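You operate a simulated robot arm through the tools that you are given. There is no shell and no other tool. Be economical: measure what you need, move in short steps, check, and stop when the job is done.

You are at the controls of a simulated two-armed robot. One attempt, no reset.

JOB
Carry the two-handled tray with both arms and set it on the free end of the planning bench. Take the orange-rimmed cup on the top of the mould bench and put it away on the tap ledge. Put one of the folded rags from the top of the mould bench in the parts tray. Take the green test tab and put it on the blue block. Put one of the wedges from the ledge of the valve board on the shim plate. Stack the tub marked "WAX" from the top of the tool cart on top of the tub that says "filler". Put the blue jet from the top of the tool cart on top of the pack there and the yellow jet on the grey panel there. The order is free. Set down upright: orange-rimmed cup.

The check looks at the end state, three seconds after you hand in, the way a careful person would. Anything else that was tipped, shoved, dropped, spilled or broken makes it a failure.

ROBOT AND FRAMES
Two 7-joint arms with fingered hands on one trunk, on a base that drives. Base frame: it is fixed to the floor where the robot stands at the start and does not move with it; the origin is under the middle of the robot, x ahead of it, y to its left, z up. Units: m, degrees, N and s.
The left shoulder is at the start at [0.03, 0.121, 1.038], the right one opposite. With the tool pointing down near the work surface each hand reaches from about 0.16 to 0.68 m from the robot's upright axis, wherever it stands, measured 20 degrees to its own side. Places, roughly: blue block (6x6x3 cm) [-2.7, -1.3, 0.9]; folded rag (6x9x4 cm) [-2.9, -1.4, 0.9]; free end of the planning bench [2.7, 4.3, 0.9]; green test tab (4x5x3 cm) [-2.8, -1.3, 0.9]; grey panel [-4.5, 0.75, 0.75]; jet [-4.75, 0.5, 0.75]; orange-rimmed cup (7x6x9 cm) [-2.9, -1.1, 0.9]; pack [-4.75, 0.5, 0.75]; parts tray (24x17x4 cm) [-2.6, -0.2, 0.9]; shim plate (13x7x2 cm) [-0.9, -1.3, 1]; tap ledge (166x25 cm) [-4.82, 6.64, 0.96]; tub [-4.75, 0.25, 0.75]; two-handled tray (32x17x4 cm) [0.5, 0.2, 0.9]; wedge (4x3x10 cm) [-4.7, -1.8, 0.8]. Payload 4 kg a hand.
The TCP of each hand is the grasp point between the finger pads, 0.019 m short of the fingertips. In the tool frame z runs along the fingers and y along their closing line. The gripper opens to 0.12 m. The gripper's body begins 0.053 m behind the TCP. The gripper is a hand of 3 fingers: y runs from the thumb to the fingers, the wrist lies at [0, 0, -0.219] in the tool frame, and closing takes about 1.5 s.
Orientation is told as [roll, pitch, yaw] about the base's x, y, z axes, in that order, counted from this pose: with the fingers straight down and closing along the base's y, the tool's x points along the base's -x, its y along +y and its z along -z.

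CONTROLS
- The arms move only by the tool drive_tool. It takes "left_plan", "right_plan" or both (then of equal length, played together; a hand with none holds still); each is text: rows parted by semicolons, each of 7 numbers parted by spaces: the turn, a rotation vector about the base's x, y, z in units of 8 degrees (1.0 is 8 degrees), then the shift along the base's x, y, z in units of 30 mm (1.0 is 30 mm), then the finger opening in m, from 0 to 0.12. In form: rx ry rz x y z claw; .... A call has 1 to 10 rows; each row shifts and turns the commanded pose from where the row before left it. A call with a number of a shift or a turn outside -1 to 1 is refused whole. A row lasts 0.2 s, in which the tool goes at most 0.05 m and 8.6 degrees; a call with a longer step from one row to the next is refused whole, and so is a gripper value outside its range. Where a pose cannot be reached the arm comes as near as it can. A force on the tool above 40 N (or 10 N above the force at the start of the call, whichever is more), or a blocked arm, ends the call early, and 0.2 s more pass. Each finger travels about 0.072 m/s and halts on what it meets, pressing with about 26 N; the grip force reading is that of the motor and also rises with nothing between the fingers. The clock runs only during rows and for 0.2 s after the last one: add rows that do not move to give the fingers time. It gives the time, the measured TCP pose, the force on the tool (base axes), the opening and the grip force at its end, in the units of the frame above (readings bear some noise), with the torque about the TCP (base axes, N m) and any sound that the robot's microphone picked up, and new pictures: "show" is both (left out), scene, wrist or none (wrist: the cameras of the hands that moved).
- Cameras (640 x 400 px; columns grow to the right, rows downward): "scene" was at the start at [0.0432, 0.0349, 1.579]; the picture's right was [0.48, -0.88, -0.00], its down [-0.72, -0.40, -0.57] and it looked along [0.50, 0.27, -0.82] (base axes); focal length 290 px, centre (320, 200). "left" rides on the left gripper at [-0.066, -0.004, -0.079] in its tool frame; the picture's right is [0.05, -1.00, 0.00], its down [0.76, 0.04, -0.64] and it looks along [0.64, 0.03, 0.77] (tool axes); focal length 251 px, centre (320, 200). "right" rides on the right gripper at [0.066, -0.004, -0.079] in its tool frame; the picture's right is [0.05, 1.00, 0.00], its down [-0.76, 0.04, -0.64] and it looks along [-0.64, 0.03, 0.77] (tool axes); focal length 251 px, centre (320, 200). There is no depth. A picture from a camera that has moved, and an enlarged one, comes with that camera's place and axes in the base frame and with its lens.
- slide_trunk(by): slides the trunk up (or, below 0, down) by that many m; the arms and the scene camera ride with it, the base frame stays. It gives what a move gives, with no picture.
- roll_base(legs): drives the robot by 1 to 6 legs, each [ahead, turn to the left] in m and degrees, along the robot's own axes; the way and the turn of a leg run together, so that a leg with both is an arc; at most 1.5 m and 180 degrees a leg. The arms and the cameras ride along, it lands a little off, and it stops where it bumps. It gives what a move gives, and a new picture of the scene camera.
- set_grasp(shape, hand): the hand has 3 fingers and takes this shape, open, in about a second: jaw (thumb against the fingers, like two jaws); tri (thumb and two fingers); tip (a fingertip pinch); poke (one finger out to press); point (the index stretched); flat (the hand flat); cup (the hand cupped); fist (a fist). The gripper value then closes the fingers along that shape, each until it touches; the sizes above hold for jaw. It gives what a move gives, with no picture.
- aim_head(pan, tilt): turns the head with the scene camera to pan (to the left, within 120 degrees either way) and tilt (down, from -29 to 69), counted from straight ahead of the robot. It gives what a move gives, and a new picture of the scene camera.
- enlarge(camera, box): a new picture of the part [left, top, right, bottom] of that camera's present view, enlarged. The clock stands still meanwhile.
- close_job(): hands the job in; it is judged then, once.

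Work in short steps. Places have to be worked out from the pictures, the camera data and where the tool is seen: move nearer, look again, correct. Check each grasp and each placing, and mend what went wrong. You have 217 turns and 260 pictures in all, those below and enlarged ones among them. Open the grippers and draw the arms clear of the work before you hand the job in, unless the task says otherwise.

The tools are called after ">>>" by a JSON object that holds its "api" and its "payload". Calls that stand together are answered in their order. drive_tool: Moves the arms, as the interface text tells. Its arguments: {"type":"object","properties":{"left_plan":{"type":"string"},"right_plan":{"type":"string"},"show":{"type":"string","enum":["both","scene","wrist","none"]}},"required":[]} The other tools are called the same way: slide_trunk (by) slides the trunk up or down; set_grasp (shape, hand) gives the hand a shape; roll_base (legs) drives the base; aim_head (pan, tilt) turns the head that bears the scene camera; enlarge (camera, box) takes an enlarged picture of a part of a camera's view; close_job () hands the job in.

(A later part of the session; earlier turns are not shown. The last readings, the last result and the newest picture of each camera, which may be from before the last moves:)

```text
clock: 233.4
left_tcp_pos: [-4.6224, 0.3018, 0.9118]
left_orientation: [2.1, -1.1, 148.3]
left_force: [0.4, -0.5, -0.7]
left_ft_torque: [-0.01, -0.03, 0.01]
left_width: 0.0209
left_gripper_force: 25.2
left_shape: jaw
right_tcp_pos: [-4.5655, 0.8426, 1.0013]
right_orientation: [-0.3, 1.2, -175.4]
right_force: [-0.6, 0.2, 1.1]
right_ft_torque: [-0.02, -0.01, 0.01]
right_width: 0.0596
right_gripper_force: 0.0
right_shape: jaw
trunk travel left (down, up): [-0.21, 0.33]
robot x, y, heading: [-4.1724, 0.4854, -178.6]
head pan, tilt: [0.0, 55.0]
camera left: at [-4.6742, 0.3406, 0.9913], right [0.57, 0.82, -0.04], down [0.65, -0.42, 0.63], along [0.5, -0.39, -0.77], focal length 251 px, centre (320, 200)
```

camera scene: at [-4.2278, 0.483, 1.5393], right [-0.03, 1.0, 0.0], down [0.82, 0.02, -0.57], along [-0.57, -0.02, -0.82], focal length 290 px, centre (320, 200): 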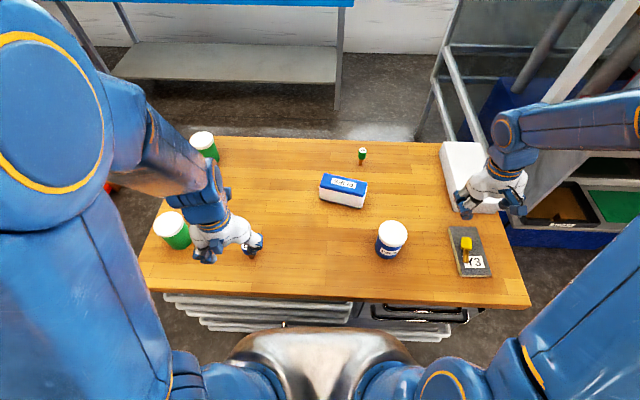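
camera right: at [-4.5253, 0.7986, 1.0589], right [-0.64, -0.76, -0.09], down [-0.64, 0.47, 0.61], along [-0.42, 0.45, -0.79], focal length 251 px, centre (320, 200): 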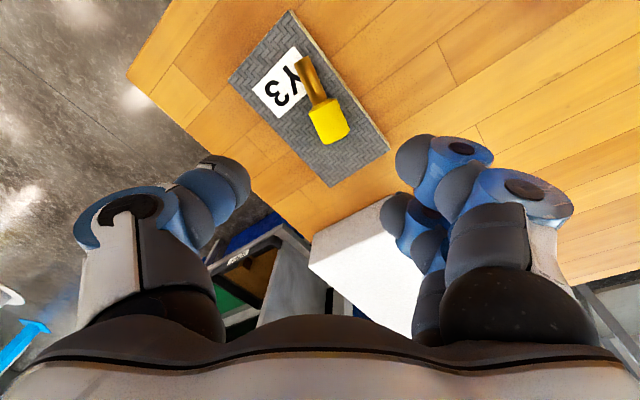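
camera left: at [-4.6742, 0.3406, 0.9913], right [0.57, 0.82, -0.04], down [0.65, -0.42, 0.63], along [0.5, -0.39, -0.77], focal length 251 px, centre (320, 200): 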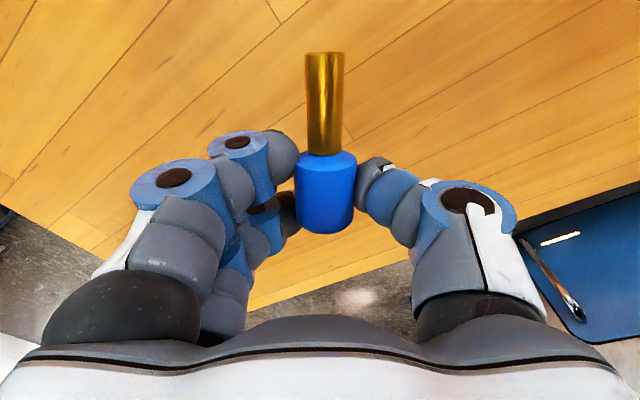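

Firm grip. I'll carry it to the pack, turning 115° so it lies along the pack's length.

>>> {"api": "drive_tool", "payload": {"left_plan": "0 0 .96 0 0 .9 .01; 0 0 .96 0 .2 .9 .01; 0 0 .96 -.3 .6 .4 .01; 0 0 .96 -.3 .6 0 .01; 0 0 .96 -.3 .6 0 .01; 0 0 .96 -.3 .6 0 .01; 0 0 .96 -.3 .6 0 .01; 0 0 .96 -.3 .6 0 .01", "show": "none"}}

>>> {"api": "drive_tool", "payload": {"left_plan": "0 0 .96 -.3 .6 0 .01; 0 0 .96 -.3 .6 0 .01; 0 0 .96 -.3 .6 0 .01; 0 0 .96 -.4 .6 0 .01; 0 0 .96 -.4 .7 0 .01; 0 0 .96 -.4 .7 0 .01; 0 0 .96 -.2 .4 -.4 .01", "show": "wrist"}}

```text
clock: 235.2
left_tcp_pos: [-4.6768, 0.4132, 0.9763]
left_orientation: [2.3, -1.1, -150.2]
left_force: [-0.5, 0.5, -0.4]
left_ft_torque: [-0.01, -0.02, 0.02]
left_width: 0.0208
left_gripper_force: 26.2
left_shape: jaw
right_tcp_pos: [-4.5656, 0.8427, 1.0016]
right_orientation: [-0.1, 1.3, -175.4]
right_force: [0.6, 0.6, 0.2]
right_ft_torque: [-0.01, 0.03, 0.03]
right_width: 0.0597
right_gripper_force: 0.2
right_shape: jaw
trunk travel left (down, up): [-0.21, 0.33]
robot x, y, heading: [-4.1717, 0.4831, -178.6]
head pan, tilt: [0.0, 55.0]
```

```text
clock: 236.8
left_tcp_pos: [-4.7455, 0.5423, 0.9636]
left_orientation: [2.2, -1.0, -96.7]
left_force: [-0.4, 0.3, -0.6]
left_ft_torque: [-0.04, 0.01, 0.01]
left_width: 0.0209
left_gripper_force: 25.4
left_shape: jaw
right_tcp_pos: [-4.5664, 0.844, 1.0007]
right_orientation: [-0.1, 1.3, -175.5]
right_force: [0.1, 0.7, -0.7]
right_ft_torque: [-0.03, 0.01, 0.03]
right_width: 0.0596
right_gripper_force: 0.2
right_shape: jaw
trunk travel left (down, up): [-0.21, 0.33]
robot x, y, heading: [-4.1752, 0.4863, -178.3]
head pan, tilt: [0.0, 55.0]
camera left: at [-4.7596, 0.4791, 1.044], right [-0.98, 0.17, -0.04], down [0.11, 0.77, 0.63], along [0.14, 0.62, -0.78], focal length 251 px, centre (320, 200)
```

left: 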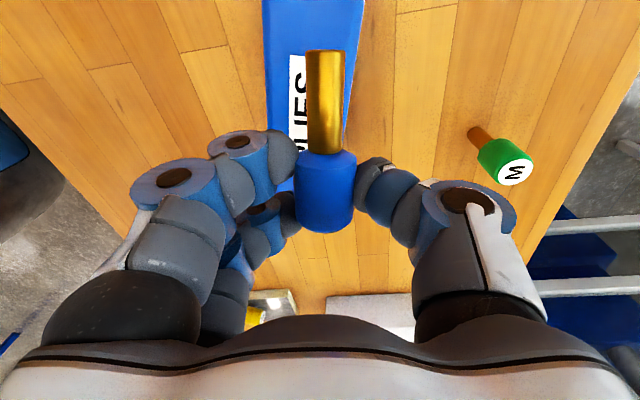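

Aligned with the pack. I'll shift +9 mm x, lower until just on top, and open slowly.

>>> {"api": "drive_tool", "payload": {"left_plan": "0 0 0 .3 -.15 -.5 .01; 0 0 0 0 0 -.6 .01; 0 0 0 0 0 -.5 .01; 0 0 0 0 0 -.1 .01; 0 0 0 0 0 0 .022; 0 0 0 0 0 0 .025; 0 0 0 0 0 0 .03; 0 0 0 0 0 0 .036; 0 0 0 0 0 0 .045; 0 0 0 0 0 0 .05", "show": "wrist"}}

```text
clock: 239.0
left_tcp_pos: [-4.7372, 0.5367, 0.9142]
left_orientation: [2.0, -1.0, -96.7]
left_force: [-2.1, 4.4, 18.2]
left_ft_torque: [0.07, 0.72, -0.17]
left_width: 0.0503
left_gripper_force: 0.0
left_shape: jaw
right_tcp_pos: [-4.5641, 0.8426, 1.0011]
right_orientation: [-0.2, 1.2, -175.5]
right_force: [0.9, -0.7, -0.1]
right_ft_torque: [-0.03, 0.05, -0.03]
right_width: 0.06
right_gripper_force: 0.1
right_shape: jaw
trunk travel left (down, up): [-0.21, 0.33]
robot x, y, heading: [-4.1703, 0.4877, -178.6]
head pan, tilt: [0.0, 55.0]
camera left: at [-4.7502, 0.4731, 0.995], right [-0.98, 0.17, -0.03], down [0.11, 0.77, 0.63], along [0.13, 0.62, -0.77], focal length 251 px, centre (320, 200)
```

left: 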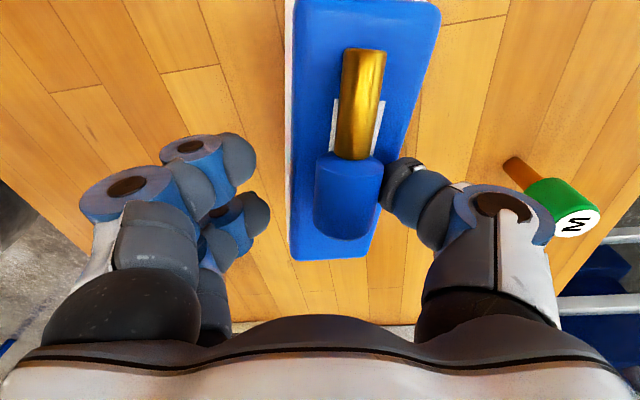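

The jet lies centred on the pack. Rising straight up.

>>> {"api": "drive_tool", "payload": {"left_plan": "0 0 0 0 0 .3 .052; 0 0 0 0 0 .6 .052; 0 0 0 0 0 .9 .06; 0 0 -.9 .2 -.3 .9 .06; 0 0 -1 .4 -.6 .3 .06; 0 0 -1 .4 -.8 0 .06; 0 0 -1 .4 -.9 0 .06; 0 0 -1 .4 -.9 0 .06; 0 0 -1 .4 -.9 0 .06; 0 0 -1 .4 -.9 0 .06", "show": "scene"}}

```text
clock: 241.2
left_tcp_pos: [-4.6588, 0.3774, 1.0026]
left_orientation: [2.1, -1.0, -151.9]
left_force: [-0.6, 0.3, 1.0]
left_ft_torque: [0.0, 0.01, 0.03]
left_width: 0.0596
left_gripper_force: 0.0
left_shape: jaw
right_tcp_pos: [-4.5666, 0.8419, 1.0012]
right_orientation: [-0.3, 1.2, -175.3]
right_force: [0.0, 0.5, 0.1]
right_ft_torque: [0.02, 0.0, -0.01]
right_width: 0.0596
right_gripper_force: 0.1
right_shape: jaw
trunk travel left (down, up): [-0.21, 0.33]
robot x, y, heading: [-4.1737, 0.4837, -178.6]
head pan, tilt: [0.0, 55.0]
camera scene: at [-4.2247, 0.482, 1.5394], right [-0.03, 1.0, 0.0], down [0.82, 0.02, -0.57], along [-0.57, -0.02, -0.82], focal length 290 px, centre (320, 200)
```

scene: 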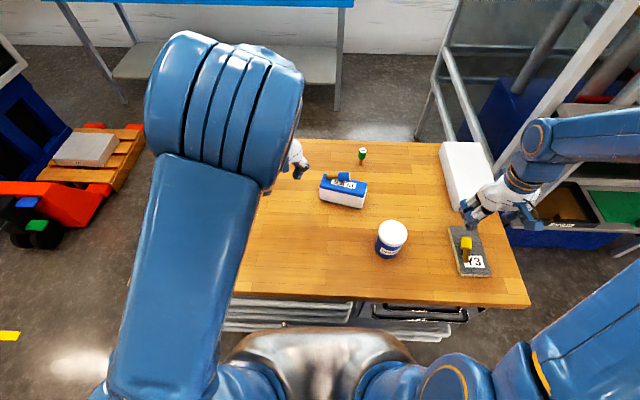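

Both jets are placed. Now the tubs: I'll reposition the base south, in front of the green tubs.

>>> {"api": "roll_base", "payload": {"legs": [[-0.3, 0], [0, 38], [0.48, 0], [0.03, -36]]}}

```text
clock: 245.1
left_tcp_pos: [-4.1891, 0.1109, 1.003]
left_orientation: [2.0, -1.0, -113.9]
left_force: [0.6, -0.2, -0.7]
left_ft_torque: [0.04, 0.03, -0.02]
left_width: 0.0599
left_gripper_force: 0.0
left_shape: jaw
right_tcp_pos: [-4.4002, 0.5334, 1.0029]
right_orientation: [-0.4, 1.4, -137.5]
right_force: [0.1, -0.6, -0.1]
right_ft_torque: [0.04, 0.03, 0.01]
right_width: 0.0599
right_gripper_force: 0.1
right_shape: jaw
trunk travel left (down, up): [-0.21, 0.33]
robot x, y, heading: [-3.9022, 0.5301, -139.4]
head pan, tilt: [0.0, 55.0]
stopped in leg 2: the robot was blocked; the commanded pose is now the measured one
camera scene: at [-3.9384, 0.4932, 1.5394], right [-0.65, 0.76, 0.0], down [0.62, 0.54, -0.57], along [-0.43, -0.37, -0.82], focal length 290 px, centre (320, 200)
```

scene: 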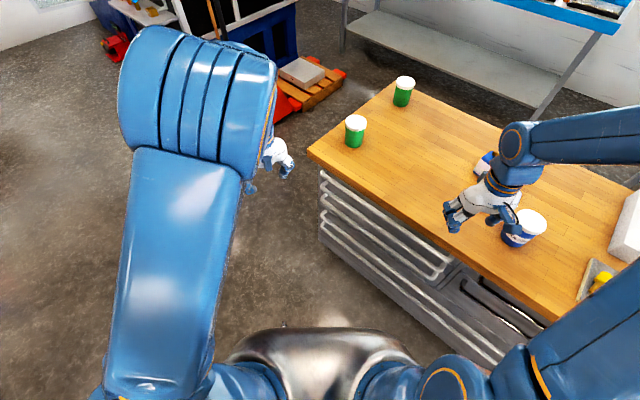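

Turn stop as usual; continuing: a bit more left, forward, then square up.

>>> {"api": "roll_base", "payload": {"legs": [[0.05, 20], [0.42, 0]]}}

>>> {"api": "roll_base", "payload": {"legs": [[0, -38]]}}

```text
clock: 248.8
left_tcp_pos: [-4.268, -0.3729, 1.0022]
left_orientation: [2.2, -0.8, -93.8]
left_force: [0.7, -0.7, -1.3]
left_ft_torque: [0.01, -0.03, 0.05]
left_width: 0.0605
left_gripper_force: 0.0
left_shape: jaw
right_tcp_pos: [-4.6115, -0.0466, 1.0003]
right_orientation: [-0.2, 1.4, -117.5]
right_force: [0.5, -1.0, 0.2]
right_ft_torque: [0.04, 0.0, 0.01]
right_width: 0.0599
right_gripper_force: 0.0
right_shape: jaw
trunk travel left (down, up): [-0.21, 0.33]
robot x, y, heading: [-4.1418, 0.1292, -118.7]
head pan, tilt: [0.0, 55.0]
camera scene: at [-4.1713, 0.0759, 1.5394], right [-0.88, 0.48, 0.0], down [0.4, 0.72, -0.57], along [-0.28, -0.5, -0.82], focal length 290 px, centre (320, 200)
```

scene: 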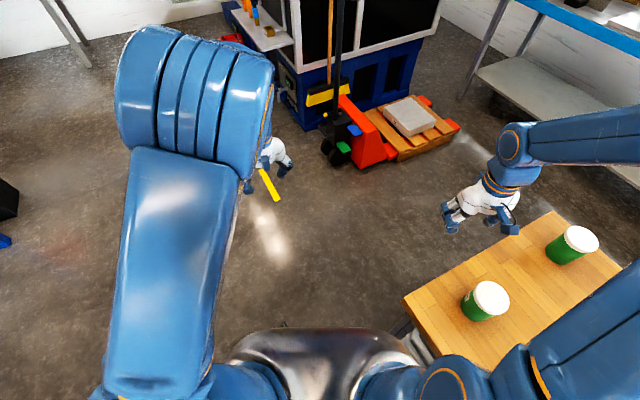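

```text
clock: 249.7
left_tcp_pos: [-4.2757, -0.3722, 1.0022]
left_orientation: [2.1, -0.8, -94.9]
left_force: [-0.1, -0.2, -0.3]
left_ft_torque: [0.01, 0.01, -0.02]
left_width: 0.06
left_gripper_force: 0.0
left_shape: jaw
right_tcp_pos: [-4.6135, -0.0396, 1.0013]
right_orientation: [0.0, 1.3, -118.7]
right_force: [0.4, 0.1, -0.1]
right_ft_torque: [-0.02, 0.02, -0.04]
right_width: 0.06
right_gripper_force: 0.0
right_shape: jaw
trunk travel left (down, up): [-0.21, 0.33]
robot x, y, heading: [-4.1458, 0.1218, -119.4]
head pan, tilt: [0.0, 55.0]
stopped in leg 1: the robot was blocked; the commanded pose is now the measured one
camera scene: at [-4.1703, 0.0768, 1.5394], right [-0.87, 0.49, 0.0], down [0.4, 0.71, -0.57], along [-0.28, -0.5, -0.82], focal length 290 px, centre (320, 200)
```

scene: 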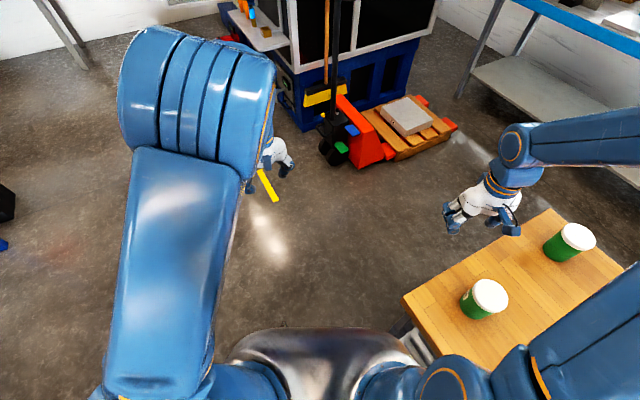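

The cart blocks a further right turn, but both tubs are well visible from here. I'll zoom for labels.

>>> {"api": "enlarge", "payload": {"camera": "scene", "box": [440, 205, 620, 335]}}

```text
3.08 times, centred on (530, 270) of scene
camera zoom: at [-4.1703, 0.0768, 1.5394], right [-0.87, 0.49, 0.0], down [0.4, 0.71, -0.57], along [-0.28, -0.5, -0.82], focal length 893 px, centre (-326, -15)
```

zoom: 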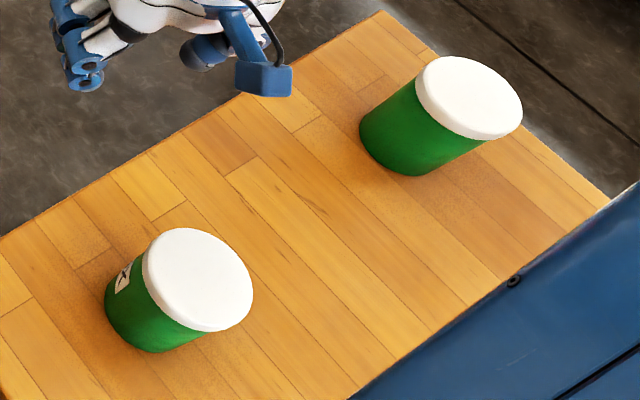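

A label edge is visible on the near tub's south-west side. I'll zoom tightly on it.

>>> {"api": "enlarge", "payload": {"camera": "scene", "box": [464, 274, 504, 304]}}

```text
13.33 times, centred on (484, 289) of scene
camera zoom: at [-4.1703, 0.0768, 1.5394], right [-0.87, 0.49, 0.0], down [0.4, 0.71, -0.57], along [-0.28, -0.5, -0.82], focal length 3869 px, centre (-1867, -987)
```

zoom: 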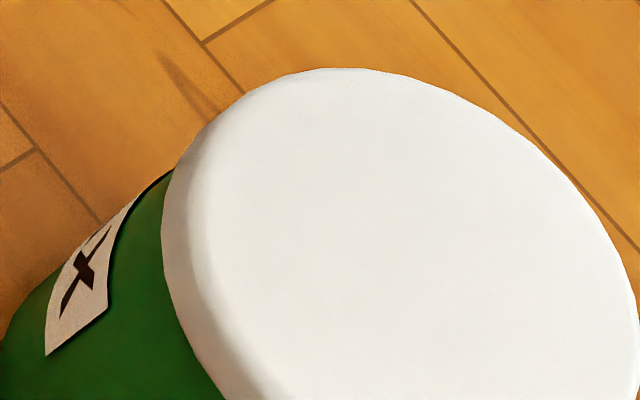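

The letter is "X": the near tub is WAX, so the far green one must be "filler". From this pose the right arm can reach both; I'll bring it over the WAX tub with the closing axis along y.

>>> {"api": "drive_tool", "payload": {"right_plan": "0 0 -1 .23 .65 .1 .12; 0 0 -1 .23 .65 .1 .12; 0 0 -1 .23 .65 .1 .12; 0 0 -1 .23 .65 0 .12; 0 0 -1 .23 .65 0 .12; 0 0 -1 .23 .65 0 .12; 0 0 -1 .23 .65 0 .12", "show": "wrist"}}

```text
clock: 251.2
left_tcp_pos: [-4.2765, -0.3696, 1.0025]
left_orientation: [2.1, -0.9, -94.9]
left_force: [0.6, 0.5, -0.2]
left_ft_torque: [-0.01, 0.01, 0.0]
left_width: 0.0602
left_gripper_force: 0.0
left_shape: jaw
right_tcp_pos: [-4.5638, 0.0968, 1.0121]
right_orientation: [-0.1, 1.3, -174.7]
right_force: [-0.2, -1.0, 0.0]
right_ft_torque: [-0.01, 0.0, 0.02]
right_width: 0.1202
right_gripper_force: 0.0
right_shape: jaw
trunk travel left (down, up): [-0.21, 0.33]
robot x, y, heading: [-4.142, 0.1232, -119.6]
head pan, tilt: [0.0, 55.0]
camera right: at [-4.5008, 0.107, 1.0926], right [0.15, -0.99, 0.0], down [-0.77, -0.11, 0.63], along [-0.62, -0.09, -0.78], focal length 251 px, centre (320, 200)
```

right: 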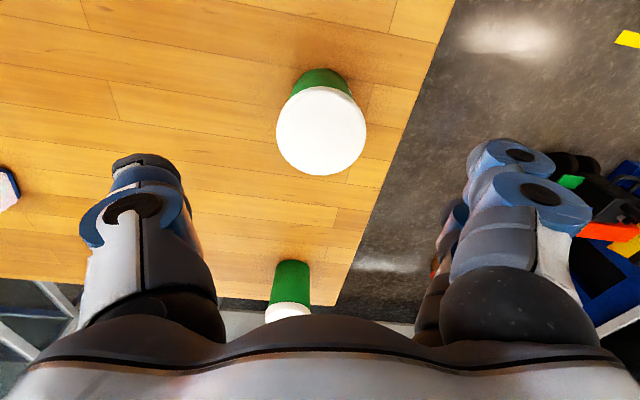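

WAX tub: lid centre about (−4.577, 0.094), top z≈0.915. I'll descend around it to z≈0.877 and close.

>>> {"api": "drive_tool", "payload": {"right_plan": "0 0 0 -.4 -.1 -.5 .12; 0 0 0 0 0 -.9 .12; 0 0 0 0 0 -.9 .12; 0 0 0 0 0 -.9 .12; 0 0 0 0 0 -.9 .12; 0 0 0 0 0 -.4 .12; 0 0 0 0 0 0 .09; 0 0 0 0 0 0 .07; 0 0 0 0 0 0 .05; 0 0 0 0 0 0 .05", "show": "wrist"}}

```text
clock: 253.4
left_tcp_pos: [-4.2751, -0.3716, 1.0026]
left_orientation: [2.2, -0.8, -94.9]
left_force: [-0.4, 0.3, 0.1]
left_ft_torque: [0.03, -0.03, 0.01]
left_width: 0.06
left_gripper_force: 0.2
left_shape: jaw
right_tcp_pos: [-4.5765, 0.0939, 0.876]
right_orientation: [-0.1, 1.3, -174.6]
right_force: [-0.3, 0.3, -0.5]
right_ft_torque: [-0.01, 0.01, -0.05]
right_width: 0.0562
right_gripper_force: 25.5
right_shape: jaw
trunk travel left (down, up): [-0.21, 0.33]
robot x, y, heading: [-4.1438, 0.1219, -119.8]
head pan, tilt: [0.0, 55.0]
camera right: at [-4.5129, 0.1054, 0.9564], right [0.15, -0.99, 0.0], down [-0.77, -0.12, 0.63], along [-0.62, -0.09, -0.78], focal length 251 px, centre (320, 200)
```

right: 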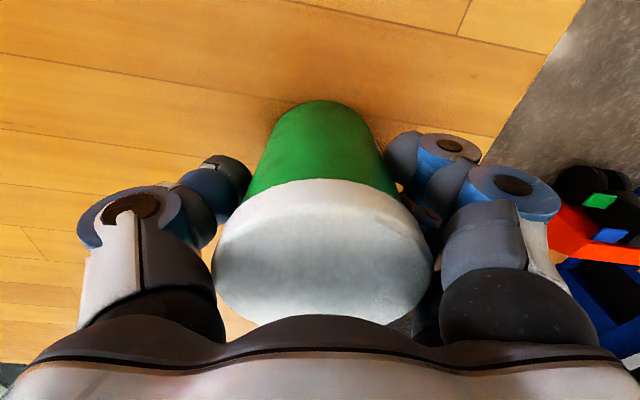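

Gripped (56 mm body, under the lid). I'll lift and move toward the filler tub at about (−4.87, 0.096).

>>> {"api": "drive_tool", "payload": {"right_plan": "0 0 0 0 0 .4 .05; 0 0 0 0 0 .9 .05; 0 0 0 0 0 .9 .05; 0 0 0 0 0 .9 .05; 0 0 0 -.5 0 .9 .05; 0 0 0 -1 0 .5 .05; 0 0 0 -1 0 0 .05; 0 0 0 -1 0 0 .05; 0 0 0 -1 0 0 .05; 0 0 0 -1 0 0 .05", "show": "wrist"}}

```text
clock: 255.7
left_tcp_pos: [-4.276, -0.3714, 1.0032]
left_orientation: [2.1, -0.9, -94.8]
left_force: [-0.5, -0.2, 0.2]
left_ft_torque: [-0.02, 0.01, 0.0]
left_width: 0.0601
left_gripper_force: 0.0
left_shape: jaw
right_tcp_pos: [-4.7432, 0.0938, 1.0101]
right_orientation: [-0.2, 1.5, -174.6]
right_force: [0.2, -0.2, -2.7]
right_ft_torque: [0.03, -0.03, -0.03]
right_width: 0.056
right_gripper_force: 25.7
right_shape: jaw
trunk travel left (down, up): [-0.21, 0.33]
robot x, y, heading: [-4.1477, 0.128, -119.6]
head pan, tilt: [0.0, 55.0]
camera right: at [-4.679, 0.1044, 1.0908], right [0.15, -0.99, 0.0], down [-0.77, -0.12, 0.62], along [-0.62, -0.09, -0.78], focal length 251 px, centre (320, 200)
```

right: 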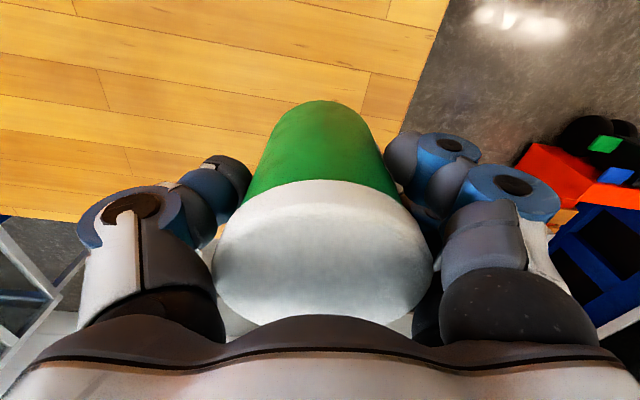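

Continuing to above the filler tub; then checking alignment in the scene view.

>>> {"api": "drive_tool", "payload": {"right_plan": "0 0 0 -1 0 0 .05; 0 0 0 -1 0 0 .05; 0 0 0 -1 0 0 .05; 0 0 0 -1 0 0 .05", "show": "none"}}

>>> {"api": "enlarge", "payload": {"camera": "scene", "box": [480, 150, 640, 270]}}

```text
clock: 256.6
left_tcp_pos: [-4.2754, -0.3709, 1.0035]
left_orientation: [2.2, -0.9, -94.9]
left_force: [-0.8, -0.1, 1.3]
left_ft_torque: [-0.04, 0.0, -0.01]
left_width: 0.0601
left_gripper_force: 0.0
left_shape: jaw
right_tcp_pos: [-4.8635, 0.0946, 1.0092]
right_orientation: [-0.2, 1.4, -174.5]
right_force: [-1.0, -0.3, -2.8]
right_ft_torque: [0.05, -0.02, 0.0]
right_width: 0.056
right_gripper_force: 25.6
right_shape: jaw
trunk travel left (down, up): [-0.21, 0.33]
robot x, y, heading: [-4.1467, 0.1235, -119.7]
head pan, tilt: [0.0, 55.0]
```

```text
3.33 times, centred on (560, 210) of scene
camera zoom: at [-4.1712, 0.0765, 1.5394], right [-0.87, 0.49, 0.0], down [0.4, 0.71, -0.57], along [-0.28, -0.5, -0.82], focal length 967 px, centre (-480, 167)
```

zoom: 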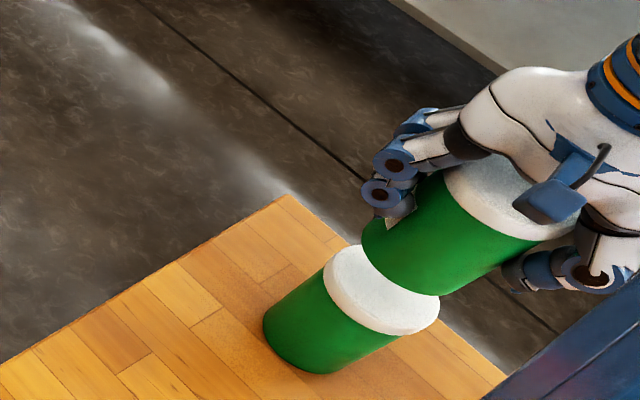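

Comparing outlines, the upper tub needs about −13 mm x and +7 mm y to be centred. I'll shift and lower most of the gap.

>>> {"api": "drive_tool", "payload": {"right_plan": "0 0 0 -.43 .23 0 .05; 0 0 0 0 0 -.5 .05; 0 0 0 0 0 -.4 .05", "show": "none"}}

>>> {"api": "enlarge", "payload": {"camera": "scene", "box": [480, 150, 640, 270]}}

```text
clock: 257.4
left_tcp_pos: [-4.276, -0.3701, 1.0033]
left_orientation: [2.2, -0.9, -94.9]
left_force: [-0.1, 0.0, -0.6]
left_ft_torque: [-0.03, 0.01, 0.01]
left_width: 0.0599
left_gripper_force: 0.0
left_shape: jaw
right_tcp_pos: [-4.8748, 0.1003, 0.9819]
right_orientation: [0.0, 1.4, -174.6]
right_force: [0.4, 0.3, -2.9]
right_ft_torque: [-0.01, -0.01, 0.0]
right_width: 0.056
right_gripper_force: 26.1
right_shape: jaw
trunk travel left (down, up): [-0.21, 0.33]
robot x, y, heading: [-4.1439, 0.1261, -119.5]
head pan, tilt: [0.0, 55.0]
```

```text
3.33 times, centred on (560, 210) of scene
camera zoom: at [-4.1711, 0.0767, 1.5394], right [-0.87, 0.49, 0.0], down [0.4, 0.71, -0.57], along [-0.28, -0.5, -0.82], focal length 967 px, centre (-480, 167)
```

zoom: 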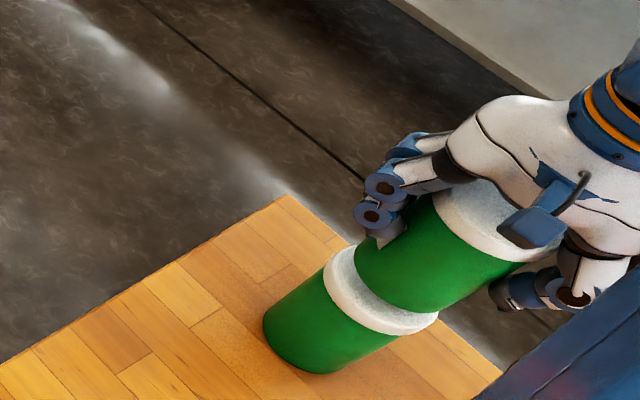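

Nearly concentric. A 4 mm correction, then lower to contact.

>>> {"api": "drive_tool", "payload": {"right_plan": "0 0 0 .13 -.07 -.1 .05; 0 0 0 0 0 -.15 .05; 0 0 0 0 0 -.1 .05; 0 0 0 0 0 -.08 .05", "show": "none"}}

```text
clock: 258.4
left_tcp_pos: [-4.2767, -0.3709, 1.0031]
left_orientation: [2.2, -0.9, -94.9]
left_force: [-0.1, 0.2, 0.0]
left_ft_torque: [0.04, 0.04, 0.0]
left_width: 0.0602
left_gripper_force: 0.1
left_shape: jaw
right_tcp_pos: [-4.8711, 0.0983, 0.9703]
right_orientation: [-0.2, 1.3, -174.5]
right_force: [0.2, 0.5, -3.6]
right_ft_torque: [-0.01, 0.02, 0.0]
right_width: 0.0561
right_gripper_force: 25.8
right_shape: jaw
trunk travel left (down, up): [-0.21, 0.33]
robot x, y, heading: [-4.1441, 0.1247, -119.4]
head pan, tilt: [0.0, 55.0]
```

Still hanging (−3.6 N weight). A few more millimetres.

>>> {"api": "drive_tool", "payload": {"right_plan": "0 0 0 0 0 -.1 .05; 0 0 0 0 0 -.08 .05", "show": "none"}}

```text
clock: 259.1
left_tcp_pos: [-4.2755, -0.3701, 1.0029]
left_orientation: [2.1, -0.9, -94.9]
left_force: [-0.9, 0.4, -0.5]
left_ft_torque: [0.0, 0.02, -0.01]
left_width: 0.0598
left_gripper_force: 0.1
left_shape: jaw
right_tcp_pos: [-4.8712, 0.0993, 0.9657]
right_orientation: [-0.1, 1.1, -174.7]
right_force: [-0.6, -0.2, 6.5]
right_ft_torque: [-0.05, 0.03, 0.0]
right_width: 0.0559
right_gripper_force: 26.4
right_shape: jaw
trunk travel left (down, up): [-0.21, 0.33]
robot x, y, heading: [-4.1416, 0.1245, -119.5]
head pan, tilt: [0.0, 55.0]
```

Contact (6.5 N). I'll open and rise straight up slowly, then check.

>>> {"api": "drive_tool", "payload": {"right_plan": "0 0 0 0 0 0 .06; 0 0 0 0 0 0 .075; 0 0 0 0 0 0 .09; 0 0 0 0 0 0 .1; 0 0 0 0 0 0 .1; 0 0 0 0 0 .5 .1; 0 0 0 0 0 .9 .1; 0 0 0 0 0 .9 .1; 0 0 0 .5 0 .9 .1; 0 0 0 1 0 .3 .1", "show": "scene"}}

```text
clock: 261.2
left_tcp_pos: [-4.2748, -0.3699, 1.0034]
left_orientation: [2.2, -0.9, -95.0]
left_force: [-0.1, 0.2, 0.9]
left_ft_torque: [-0.02, -0.02, 0.0]
left_width: 0.0602
left_gripper_force: 0.1
left_shape: jaw
right_tcp_pos: [-4.826, 0.0987, 1.0707]
right_orientation: [-0.1, 1.2, -174.6]
right_force: [1.4, -0.6, 0.5]
right_ft_torque: [-0.02, 0.04, -0.01]
right_width: 0.0997
right_gripper_force: 0.1
right_shape: jaw
trunk travel left (down, up): [-0.21, 0.33]
robot x, y, heading: [-4.1478, 0.1243, -119.5]
head pan, tilt: [0.0, 55.0]
camera scene: at [-4.1687, 0.077, 1.5395], right [-0.87, 0.49, 0.0], down [0.4, 0.71, -0.57], along [-0.28, -0.5, -0.82], focal length 290 px, centre (320, 200)
```

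scene: 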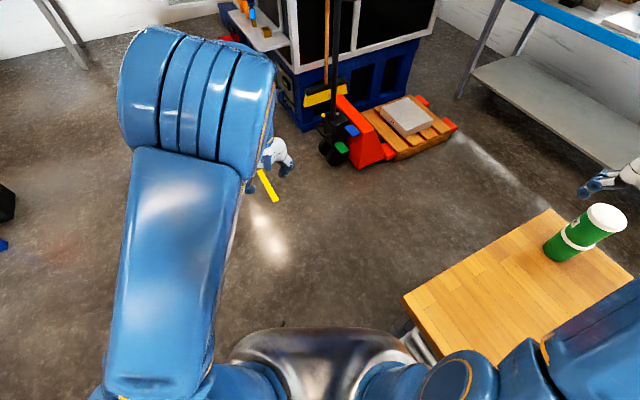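

WAX is stacked on the filler tub and the label shows. I'll retract the right hand and head to the valve board.

>>> {"api": "drive_tool", "payload": {"right_plan": "0 0 0 1 0 .3 .08; 0 0 0 1 -.3 .2 .08; 0 0 .8 1 -.6 0 .06; 0 0 .9 1 -.7 0 .06; 0 0 .9 1 -.7 0 .06; 0 0 .9 1 -.7 0 .06; 0 0 .9 1 -.7 0 .06; 0 0 .9 1 -.7 0 .06; 0 0 .9 1 -.7 0 .06; 0 0 .8 1 -.6 0 .06", "show": "none"}}

>>> {"api": "roll_base", "payload": {"legs": [[-0.2, 0], [0.1, 30]]}}

```text
clock: 263.4
left_tcp_pos: [-4.2739, -0.371, 1.0024]
left_orientation: [2.2, -0.9, -94.9]
left_force: [-0.3, -0.5, 0.4]
left_ft_torque: [0.02, 0.0, -0.01]
left_width: 0.0599
left_gripper_force: 0.1
left_shape: jaw
right_tcp_pos: [-4.5241, -0.0718, 1.086]
right_orientation: [-0.1, 1.3, -118.5]
right_force: [0.3, 0.6, 0.8]
right_ft_torque: [0.02, 0.02, 0.01]
right_width: 0.0604
right_gripper_force: 0.0
right_shape: jaw
trunk travel left (down, up): [-0.21, 0.33]
robot x, y, heading: [-4.1465, 0.123, -119.4]
head pan, tilt: [0.0, 55.0]
```

```text
clock: 266.5
left_tcp_pos: [-3.9416, -0.2933, 1.0037]
left_orientation: [2.2, -0.8, -65.4]
left_force: [0.2, 0.5, -0.6]
left_ft_torque: [0.02, 0.0, -0.01]
left_width: 0.06
left_gripper_force: 0.1
left_shape: jaw
right_tcp_pos: [-4.3043, -0.1556, 1.0859]
right_orientation: [-0.2, 1.4, -89.1]
right_force: [-0.4, 0.1, 0.2]
right_ft_torque: [0.01, 0.02, 0.02]
right_width: 0.0604
right_gripper_force: 0.0
right_shape: jaw
trunk travel left (down, up): [-0.21, 0.33]
robot x, y, heading: [-4.1026, 0.2019, -90.9]
head pan, tilt: [0.0, 55.0]
camera scene: at [-4.1044, 0.1486, 1.5395], right [-1.0, 0.01, 0.0], down [0.01, 0.82, -0.57], along [-0.01, -0.57, -0.82], focal length 290 px, centre (320, 200)
```

scene: 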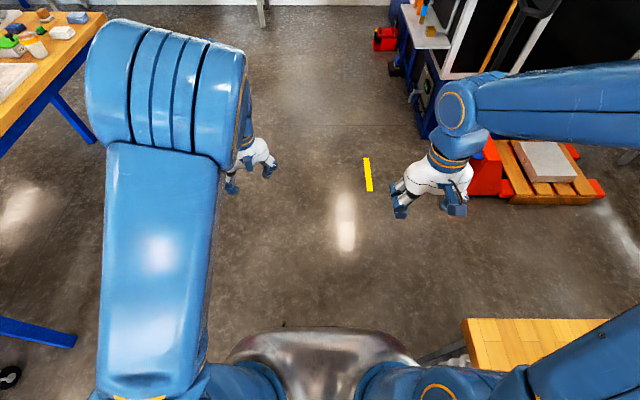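

The valve board is ahead-right (ledge near (−4.69, −1.5)). I'll drive south past it and look.

>>> {"api": "roll_base", "payload": {"legs": [[1.35, 0]]}}

>>> {"api": "aim_head", "payload": {"pan": -75, "tilt": 40}}

```text
clock: 273.4
left_tcp_pos: [-3.9612, -1.6647, 1.0033]
left_orientation: [2.2, -1.0, -65.5]
left_force: [-0.5, 0.0, -0.2]
left_ft_torque: [0.0, 0.0, 0.02]
left_width: 0.0599
left_gripper_force: 0.1
left_shape: jaw
right_tcp_pos: [-4.3248, -1.5266, 1.086]
right_orientation: [-0.1, 1.4, -89.1]
right_force: [-0.1, 0.6, 0.4]
right_ft_torque: [0.03, 0.0, 0.03]
right_width: 0.06
right_gripper_force: 0.0
right_shape: jaw
trunk travel left (down, up): [-0.21, 0.33]
robot x, y, heading: [-4.1237, -1.1662, -90.8]
head pan, tilt: [0.0, 55.0]
camera scene: at [-4.1236, -1.2227, 1.5394], right [-1.0, 0.01, 0.0], down [0.01, 0.82, -0.57], along [-0.01, -0.57, -0.82], focal length 290 px, centre (320, 200)
```

scene: 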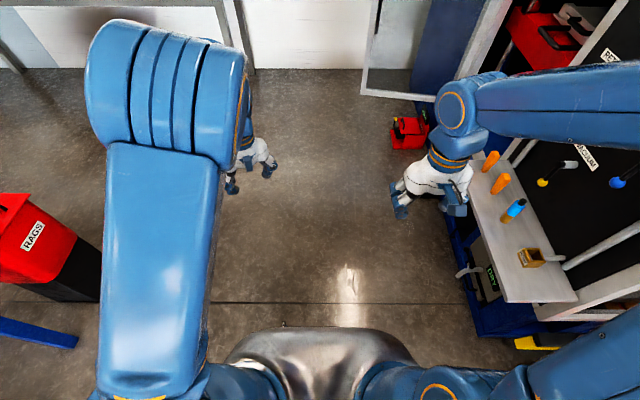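

```text
clock: 274.8
left_tcp_pos: [-3.9605, -1.6647, 1.003]
left_orientation: [2.1, -0.9, -65.5]
left_force: [-0.1, -0.2, 0.3]
left_ft_torque: [0.01, -0.03, 0.03]
left_width: 0.0601
left_gripper_force: 0.1
left_shape: jaw
right_tcp_pos: [-4.3242, -1.5266, 1.0871]
right_orientation: [-0.1, 1.3, -89.2]
right_force: [-0.1, 0.0, -0.3]
right_ft_torque: [-0.02, 0.01, 0.01]
right_width: 0.0599
right_gripper_force: 0.1
right_shape: jaw
trunk travel left (down, up): [-0.21, 0.33]
robot x, y, heading: [-4.1251, -1.1704, -90.6]
head pan, tilt: [-75.0, 40.0]
camera scene: at [-4.205, -1.1711, 1.5601], right [-0.25, 0.97, 0.0], down [0.62, 0.16, -0.77], along [-0.74, -0.19, -0.64], focal length 290 px, centre (320, 200)
```

scene: 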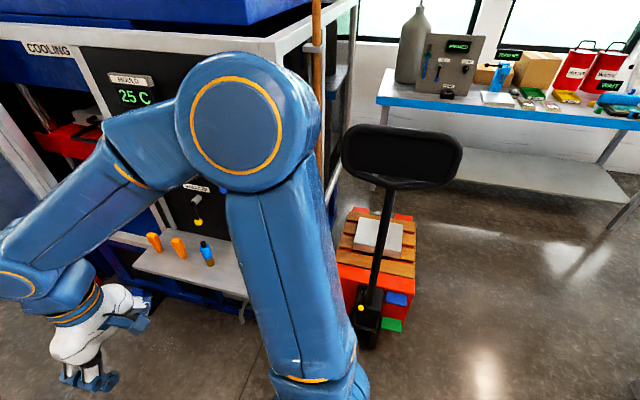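

The ledge shows two orange wedges near (−4.70, −1.76) and (−4.70, −1.85). I can reach sideways with the right arm; I'll drive 0.3 m forward, then view from above with the head turned right.

>>> {"api": "roll_base", "payload": {"legs": [[0.28, 0]]}}

>>> {"api": "drive_tool", "payload": {"right_plan": "0 0 -.8 -.9 .3 0 .06; 0 0 -.8 -.9 .3 0 .06; 0 0 -.8 -.9 .3 0 .06; 0 0 -.8 -.9 .3 0 .06; 0 0 -.8 -.9 .3 0 .06; 0 0 -.8 -.9 .3 0 .06; 0 0 -.8 -.9 .3 0 .06; 0 0 -.8 -.9 .3 0 .06", "show": "wrist"}}

```text
clock: 276.8
left_tcp_pos: [-3.9616, -1.9448, 1.0022]
left_orientation: [2.2, -0.7, -65.2]
left_force: [0.0, -0.6, 0.0]
left_ft_torque: [0.0, 0.0, 0.02]
left_width: 0.06
left_gripper_force: 0.0
left_shape: jaw
right_tcp_pos: [-4.3251, -1.8088, 1.0857]
right_orientation: [-0.1, 1.4, -88.9]
right_force: [-0.8, 0.1, 0.0]
right_ft_torque: [0.01, -0.02, 0.03]
right_width: 0.06
right_gripper_force: 0.0
right_shape: jaw
trunk travel left (down, up): [-0.21, 0.33]
robot x, y, heading: [-4.1264, -1.4486, -90.4]
head pan, tilt: [-75.0, 40.0]
camera scene: at [-4.209, -1.4533, 1.5602], right [-0.25, 0.97, 0.0], down [0.62, 0.16, -0.77], along [-0.74, -0.19, -0.64], focal length 290 px, centre (320, 200)
```

scene: 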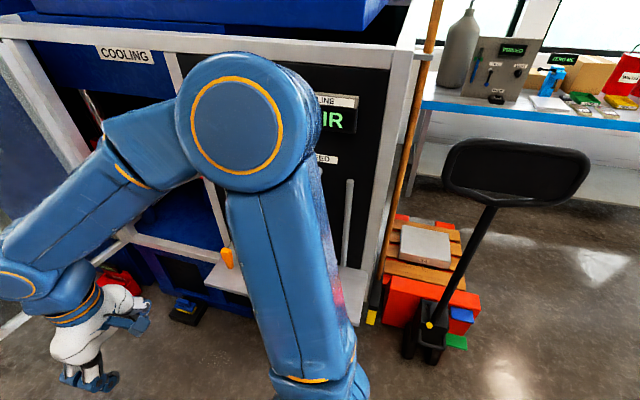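

```text
clock: 278.6
left_tcp_pos: [-3.9605, -1.9425, 1.0033]
left_orientation: [2.2, -0.9, -65.2]
left_force: [0.4, -0.3, 0.3]
left_ft_torque: [-0.03, 0.0, 0.02]
left_width: 0.06
left_gripper_force: 0.0
left_shape: jaw
right_tcp_pos: [-4.5418, -1.7326, 1.0844]
right_orientation: [-0.1, 1.2, -140.1]
right_force: [-0.3, -1.3, 0.6]
right_ft_torque: [-0.01, -0.01, -0.02]
right_width: 0.0603
right_gripper_force: 0.1
right_shape: jaw
trunk travel left (down, up): [-0.21, 0.33]
robot x, y, heading: [-4.1287, -1.4492, -90.4]
head pan, tilt: [-75.0, 40.0]
camera right: at [-4.4944, -1.6879, 1.1665], right [0.68, -0.73, 0.0], down [-0.57, -0.53, 0.63], along [-0.46, -0.43, -0.78], focal length 251 px, centre (320, 200)
```

right: 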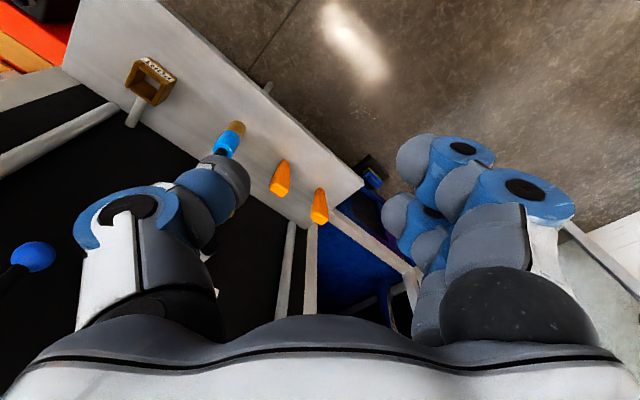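

Both wedges are in view. I'll zoom to see how they stand.

>>> {"api": "enlarge", "payload": {"camera": "right", "box": [210, 100, 380, 250]}}

```text
2.67 times, centred on (295, 175) of right
camera zoom: at [-4.4944, -1.6879, 1.1665], right [0.68, -0.73, 0.0], down [-0.57, -0.53, 0.63], along [-0.46, -0.43, -0.78], focal length 670 px, centre (387, 267)
```

zoom: 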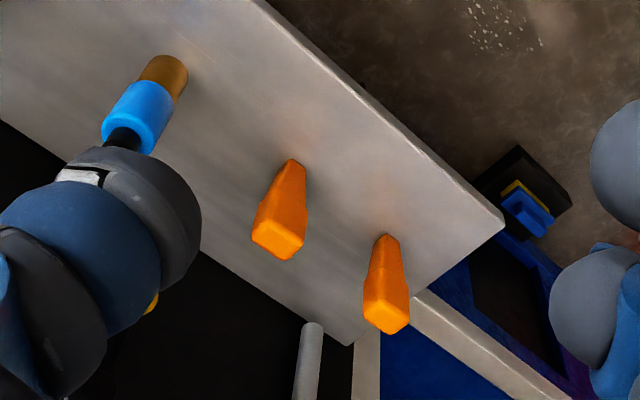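

The wedges stand upright (top z≈0.88), with side faces aligned to the current hand yaw. I'll go above the end wedge at about (−4.69, −1.87).

>>> {"api": "drive_tool", "payload": {"right_plan": "0 0 0 -.81 -.76 -.4 .07; 0 0 0 -.81 -.76 -.4 .07; 0 0 0 -.81 -.76 -.5 .07; 0 0 0 -.81 -.76 -.6 .07; 0 0 0 -.81 -.76 -.7 .07; 0 0 0 -.81 -.76 -.7 .07", "show": "wrist"}}

```text
clock: 280.0
left_tcp_pos: [-3.9622, -1.9439, 1.0018]
left_orientation: [2.2, -0.9, -65.2]
left_force: [-0.1, 0.0, -0.2]
left_ft_torque: [0.01, -0.02, -0.02]
left_width: 0.0598
left_gripper_force: 0.0
left_shape: jaw
right_tcp_pos: [-4.6885, -1.8732, 0.9877]
right_orientation: [-0.1, 1.4, -140.0]
right_force: [-0.2, 0.4, -0.3]
right_ft_torque: [0.01, 0.01, 0.01]
right_width: 0.0693
right_gripper_force: 0.1
right_shape: jaw
trunk travel left (down, up): [-0.21, 0.33]
robot x, y, heading: [-4.1264, -1.4479, -90.2]
head pan, tilt: [-75.0, 40.0]
camera right: at [-4.6411, -1.8291, 1.0677], right [0.68, -0.73, 0.0], down [-0.57, -0.53, 0.62], along [-0.46, -0.43, -0.78], focal length 251 px, centre (320, 200)
```

right: 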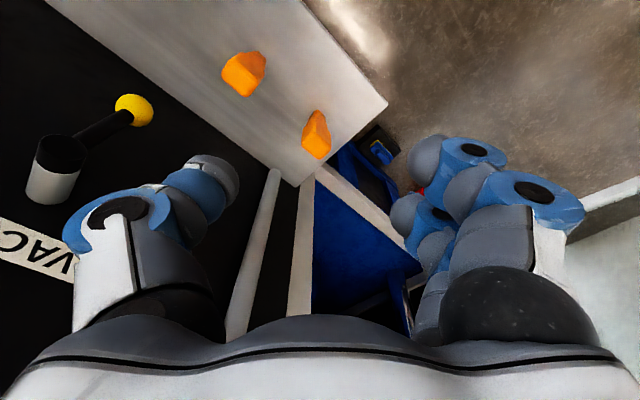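

Triangulating: wedge top is at about (−4.74, −1.913, 0.80), ledge z≈0.73 — a bit far. I'll pull the hand out, drive 0.2 m further, and come back over the wedge.

>>> {"api": "drive_tool", "payload": {"right_plan": "0 0 0 .9 .8 0 .07; 0 0 0 .9 .8 0 .07; 0 0 0 .9 .8 0 .07; 0 0 0 .9 .8 0 .07; 0 0 0 .9 .8 0 .07", "show": "none"}}

>>> {"api": "roll_base", "payload": {"legs": [[0.2, 0]]}}

>>> {"api": "drive_tool", "payload": {"right_plan": "0 0 0 -.9 .4 0 .07; 0 0 0 -.9 .2 0 .07; 0 0 0 -1 0 0 .07; 0 0 0 -1 0 -.6 .07; 0 0 0 -1 0 -.8 .07; 0 0 0 -1 0 -.8 .07", "show": "wrist"}}

```text
clock: 281.2
left_tcp_pos: [-3.9611, -1.9424, 1.0031]
left_orientation: [2.1, -0.9, -65.2]
left_force: [0.5, -0.8, -0.2]
left_ft_torque: [-0.01, -0.01, 0.05]
left_width: 0.0599
left_gripper_force: 0.1
left_shape: jaw
right_tcp_pos: [-4.5516, -1.7508, 0.9875]
right_orientation: [-0.1, 1.3, -140.0]
right_force: [0.4, -0.7, -0.2]
right_ft_torque: [0.01, 0.02, 0.02]
right_width: 0.0694
right_gripper_force: 0.0
right_shape: jaw
trunk travel left (down, up): [-0.21, 0.33]
robot x, y, heading: [-4.1274, -1.4484, -90.4]
head pan, tilt: [-75.0, 40.0]
```

```text
clock: 282.8
left_tcp_pos: [-3.963, -2.1435, 1.0018]
left_orientation: [2.2, -0.9, -65.3]
left_force: [0.1, -0.7, 0.4]
left_ft_torque: [-0.01, -0.01, 0.02]
left_width: 0.0597
left_gripper_force: 0.1
left_shape: jaw
right_tcp_pos: [-4.5541, -1.9536, 0.9872]
right_orientation: [-0.2, 1.3, -140.0]
right_force: [-0.4, -0.4, 0.2]
right_ft_torque: [0.02, -0.01, -0.02]
right_width: 0.0695
right_gripper_force: 0.0
right_shape: jaw
trunk travel left (down, up): [-0.21, 0.33]
robot x, y, heading: [-4.1286, -1.6453, -90.3]
head pan, tilt: [-75.0, 40.0]
camera scene: at [-4.21, -1.653, 1.5601], right [-0.25, 0.97, 0.0], down [0.62, 0.16, -0.77], along [-0.74, -0.19, -0.64], focal length 290 px, centre (320, 200)
```

scene: 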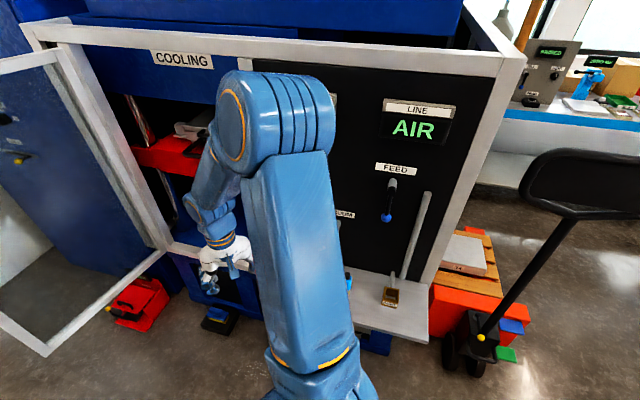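

```text
clock: 284.2
left_tcp_pos: [-3.9632, -2.144, 1.004]
left_orientation: [2.3, -0.9, -65.2]
left_force: [-0.8, -1.0, 0.1]
left_ft_torque: [0.02, -0.03, 0.02]
left_width: 0.0602
left_gripper_force: 0.1
left_shape: jaw
right_tcp_pos: [-4.7283, -1.9344, 0.9186]
right_orientation: [-0.1, 1.4, -140.1]
right_force: [0.0, 1.0, 0.1]
right_ft_torque: [0.01, -0.02, -0.01]
right_width: 0.0695
right_gripper_force: 0.0
right_shape: jaw
trunk travel left (down, up): [-0.21, 0.33]
robot x, y, heading: [-4.1259, -1.6488, -90.2]
head pan, tilt: [-75.0, 40.0]
camera right: at [-4.681, -1.8907, 0.9991], right [0.68, -0.73, 0.0], down [-0.57, -0.53, 0.63], along [-0.46, -0.43, -0.78], focal length 251 px, centre (320, 200)
```

right: 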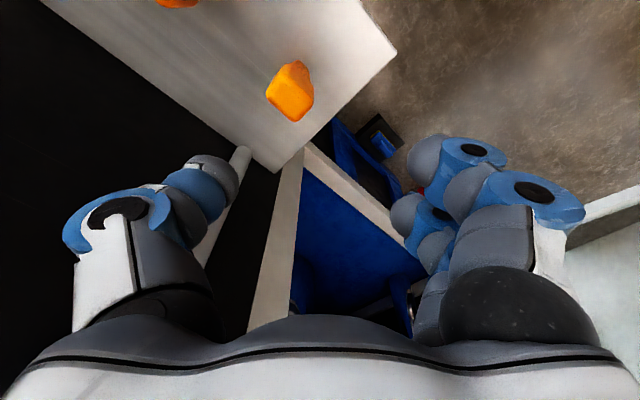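

Wedge top confirmed at (−4.740, −1.916). Centring, descending to z≈0.788 and closing.

>>> {"api": "drive_tool", "payload": {"right_plan": "0 0 0 -.36 .6 0 .07; 0 0 0 0 0 -.9 .07; 0 0 0 0 0 -.9 .07; 0 0 0 0 0 -.9 .07; 0 0 0 0 0 -.9 .07; 0 0 0 0 0 -.7 .07; 0 0 0 0 0 0 .05; 0 0 0 0 0 0 .035; 0 0 0 0 0 0 .02; 0 0 0 0 0 0 .02", "show": "wrist"}}

```text
clock: 286.4
left_tcp_pos: [-3.9625, -2.1418, 1.0026]
left_orientation: [2.2, -0.9, -65.3]
left_force: [-0.1, -0.1, 0.1]
left_ft_torque: [-0.01, 0.03, -0.02]
left_width: 0.0599
left_gripper_force: 0.1
left_shape: jaw
right_tcp_pos: [-4.7382, -1.9163, 0.791]
right_orientation: [-0.1, 1.3, -140.1]
right_force: [1.0, 0.0, -0.8]
right_ft_torque: [-0.02, 0.02, 0.01]
right_width: 0.0124
right_gripper_force: 26.1
right_shape: jaw
trunk travel left (down, up): [-0.21, 0.33]
robot x, y, heading: [-4.1289, -1.6502, -90.3]
head pan, tilt: [-75.0, 40.0]
camera right: at [-4.6911, -1.8715, 0.872], right [0.68, -0.73, 0.0], down [-0.57, -0.53, 0.63], along [-0.46, -0.43, -0.78], focal length 251 px, centre (320, 200)
```

right: 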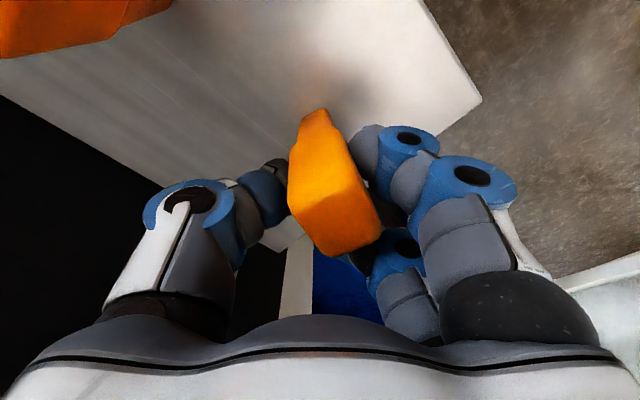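

Gripped under the wide head. Lifting straight and drawing out from the board.

>>> {"api": "drive_tool", "payload": {"right_plan": "0 0 0 0 0 .4 .01; 0 0 0 0 0 .9 .01; 0 0 0 0 0 .9 .01; 0 0 0 0 0 .9 .01; 0 0 0 0 0 .9 .01; 0 0 0 .5 0 .9 .01; 0 0 0 1 .3 .5 .01; 0 0 0 1 .3 .3 .01; 0 0 0 1 .3 0 .01; 0 0 0 1 .3 0 .01", "show": "wrist"}}

```text
clock: 288.6
left_tcp_pos: [-3.9627, -2.1415, 1.0026]
left_orientation: [2.2, -1.0, -65.3]
left_force: [-0.3, -1.1, 0.1]
left_ft_torque: [0.01, 0.0, -0.03]
left_width: 0.0598
left_gripper_force: 0.0
left_shape: jaw
right_tcp_pos: [-4.6011, -1.878, 0.962]
right_orientation: [-0.1, 1.3, -140.2]
right_force: [-0.1, -0.3, -1.4]
right_ft_torque: [0.03, 0.03, -0.03]
right_width: 0.0105
right_gripper_force: 26.4
right_shape: jaw
trunk travel left (down, up): [-0.21, 0.33]
robot x, y, heading: [-4.1296, -1.6483, -90.5]
head pan, tilt: [-75.0, 40.0]
camera right: at [-4.5545, -1.8332, 1.0433], right [0.68, -0.73, 0.0], down [-0.57, -0.53, 0.63], along [-0.46, -0.42, -0.78], focal length 251 px, centre (320, 200)
```

right: 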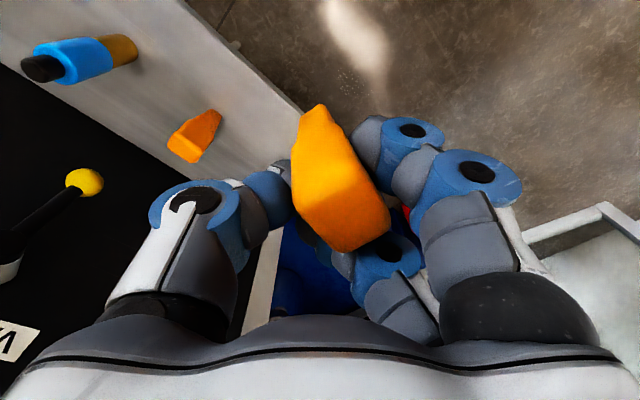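

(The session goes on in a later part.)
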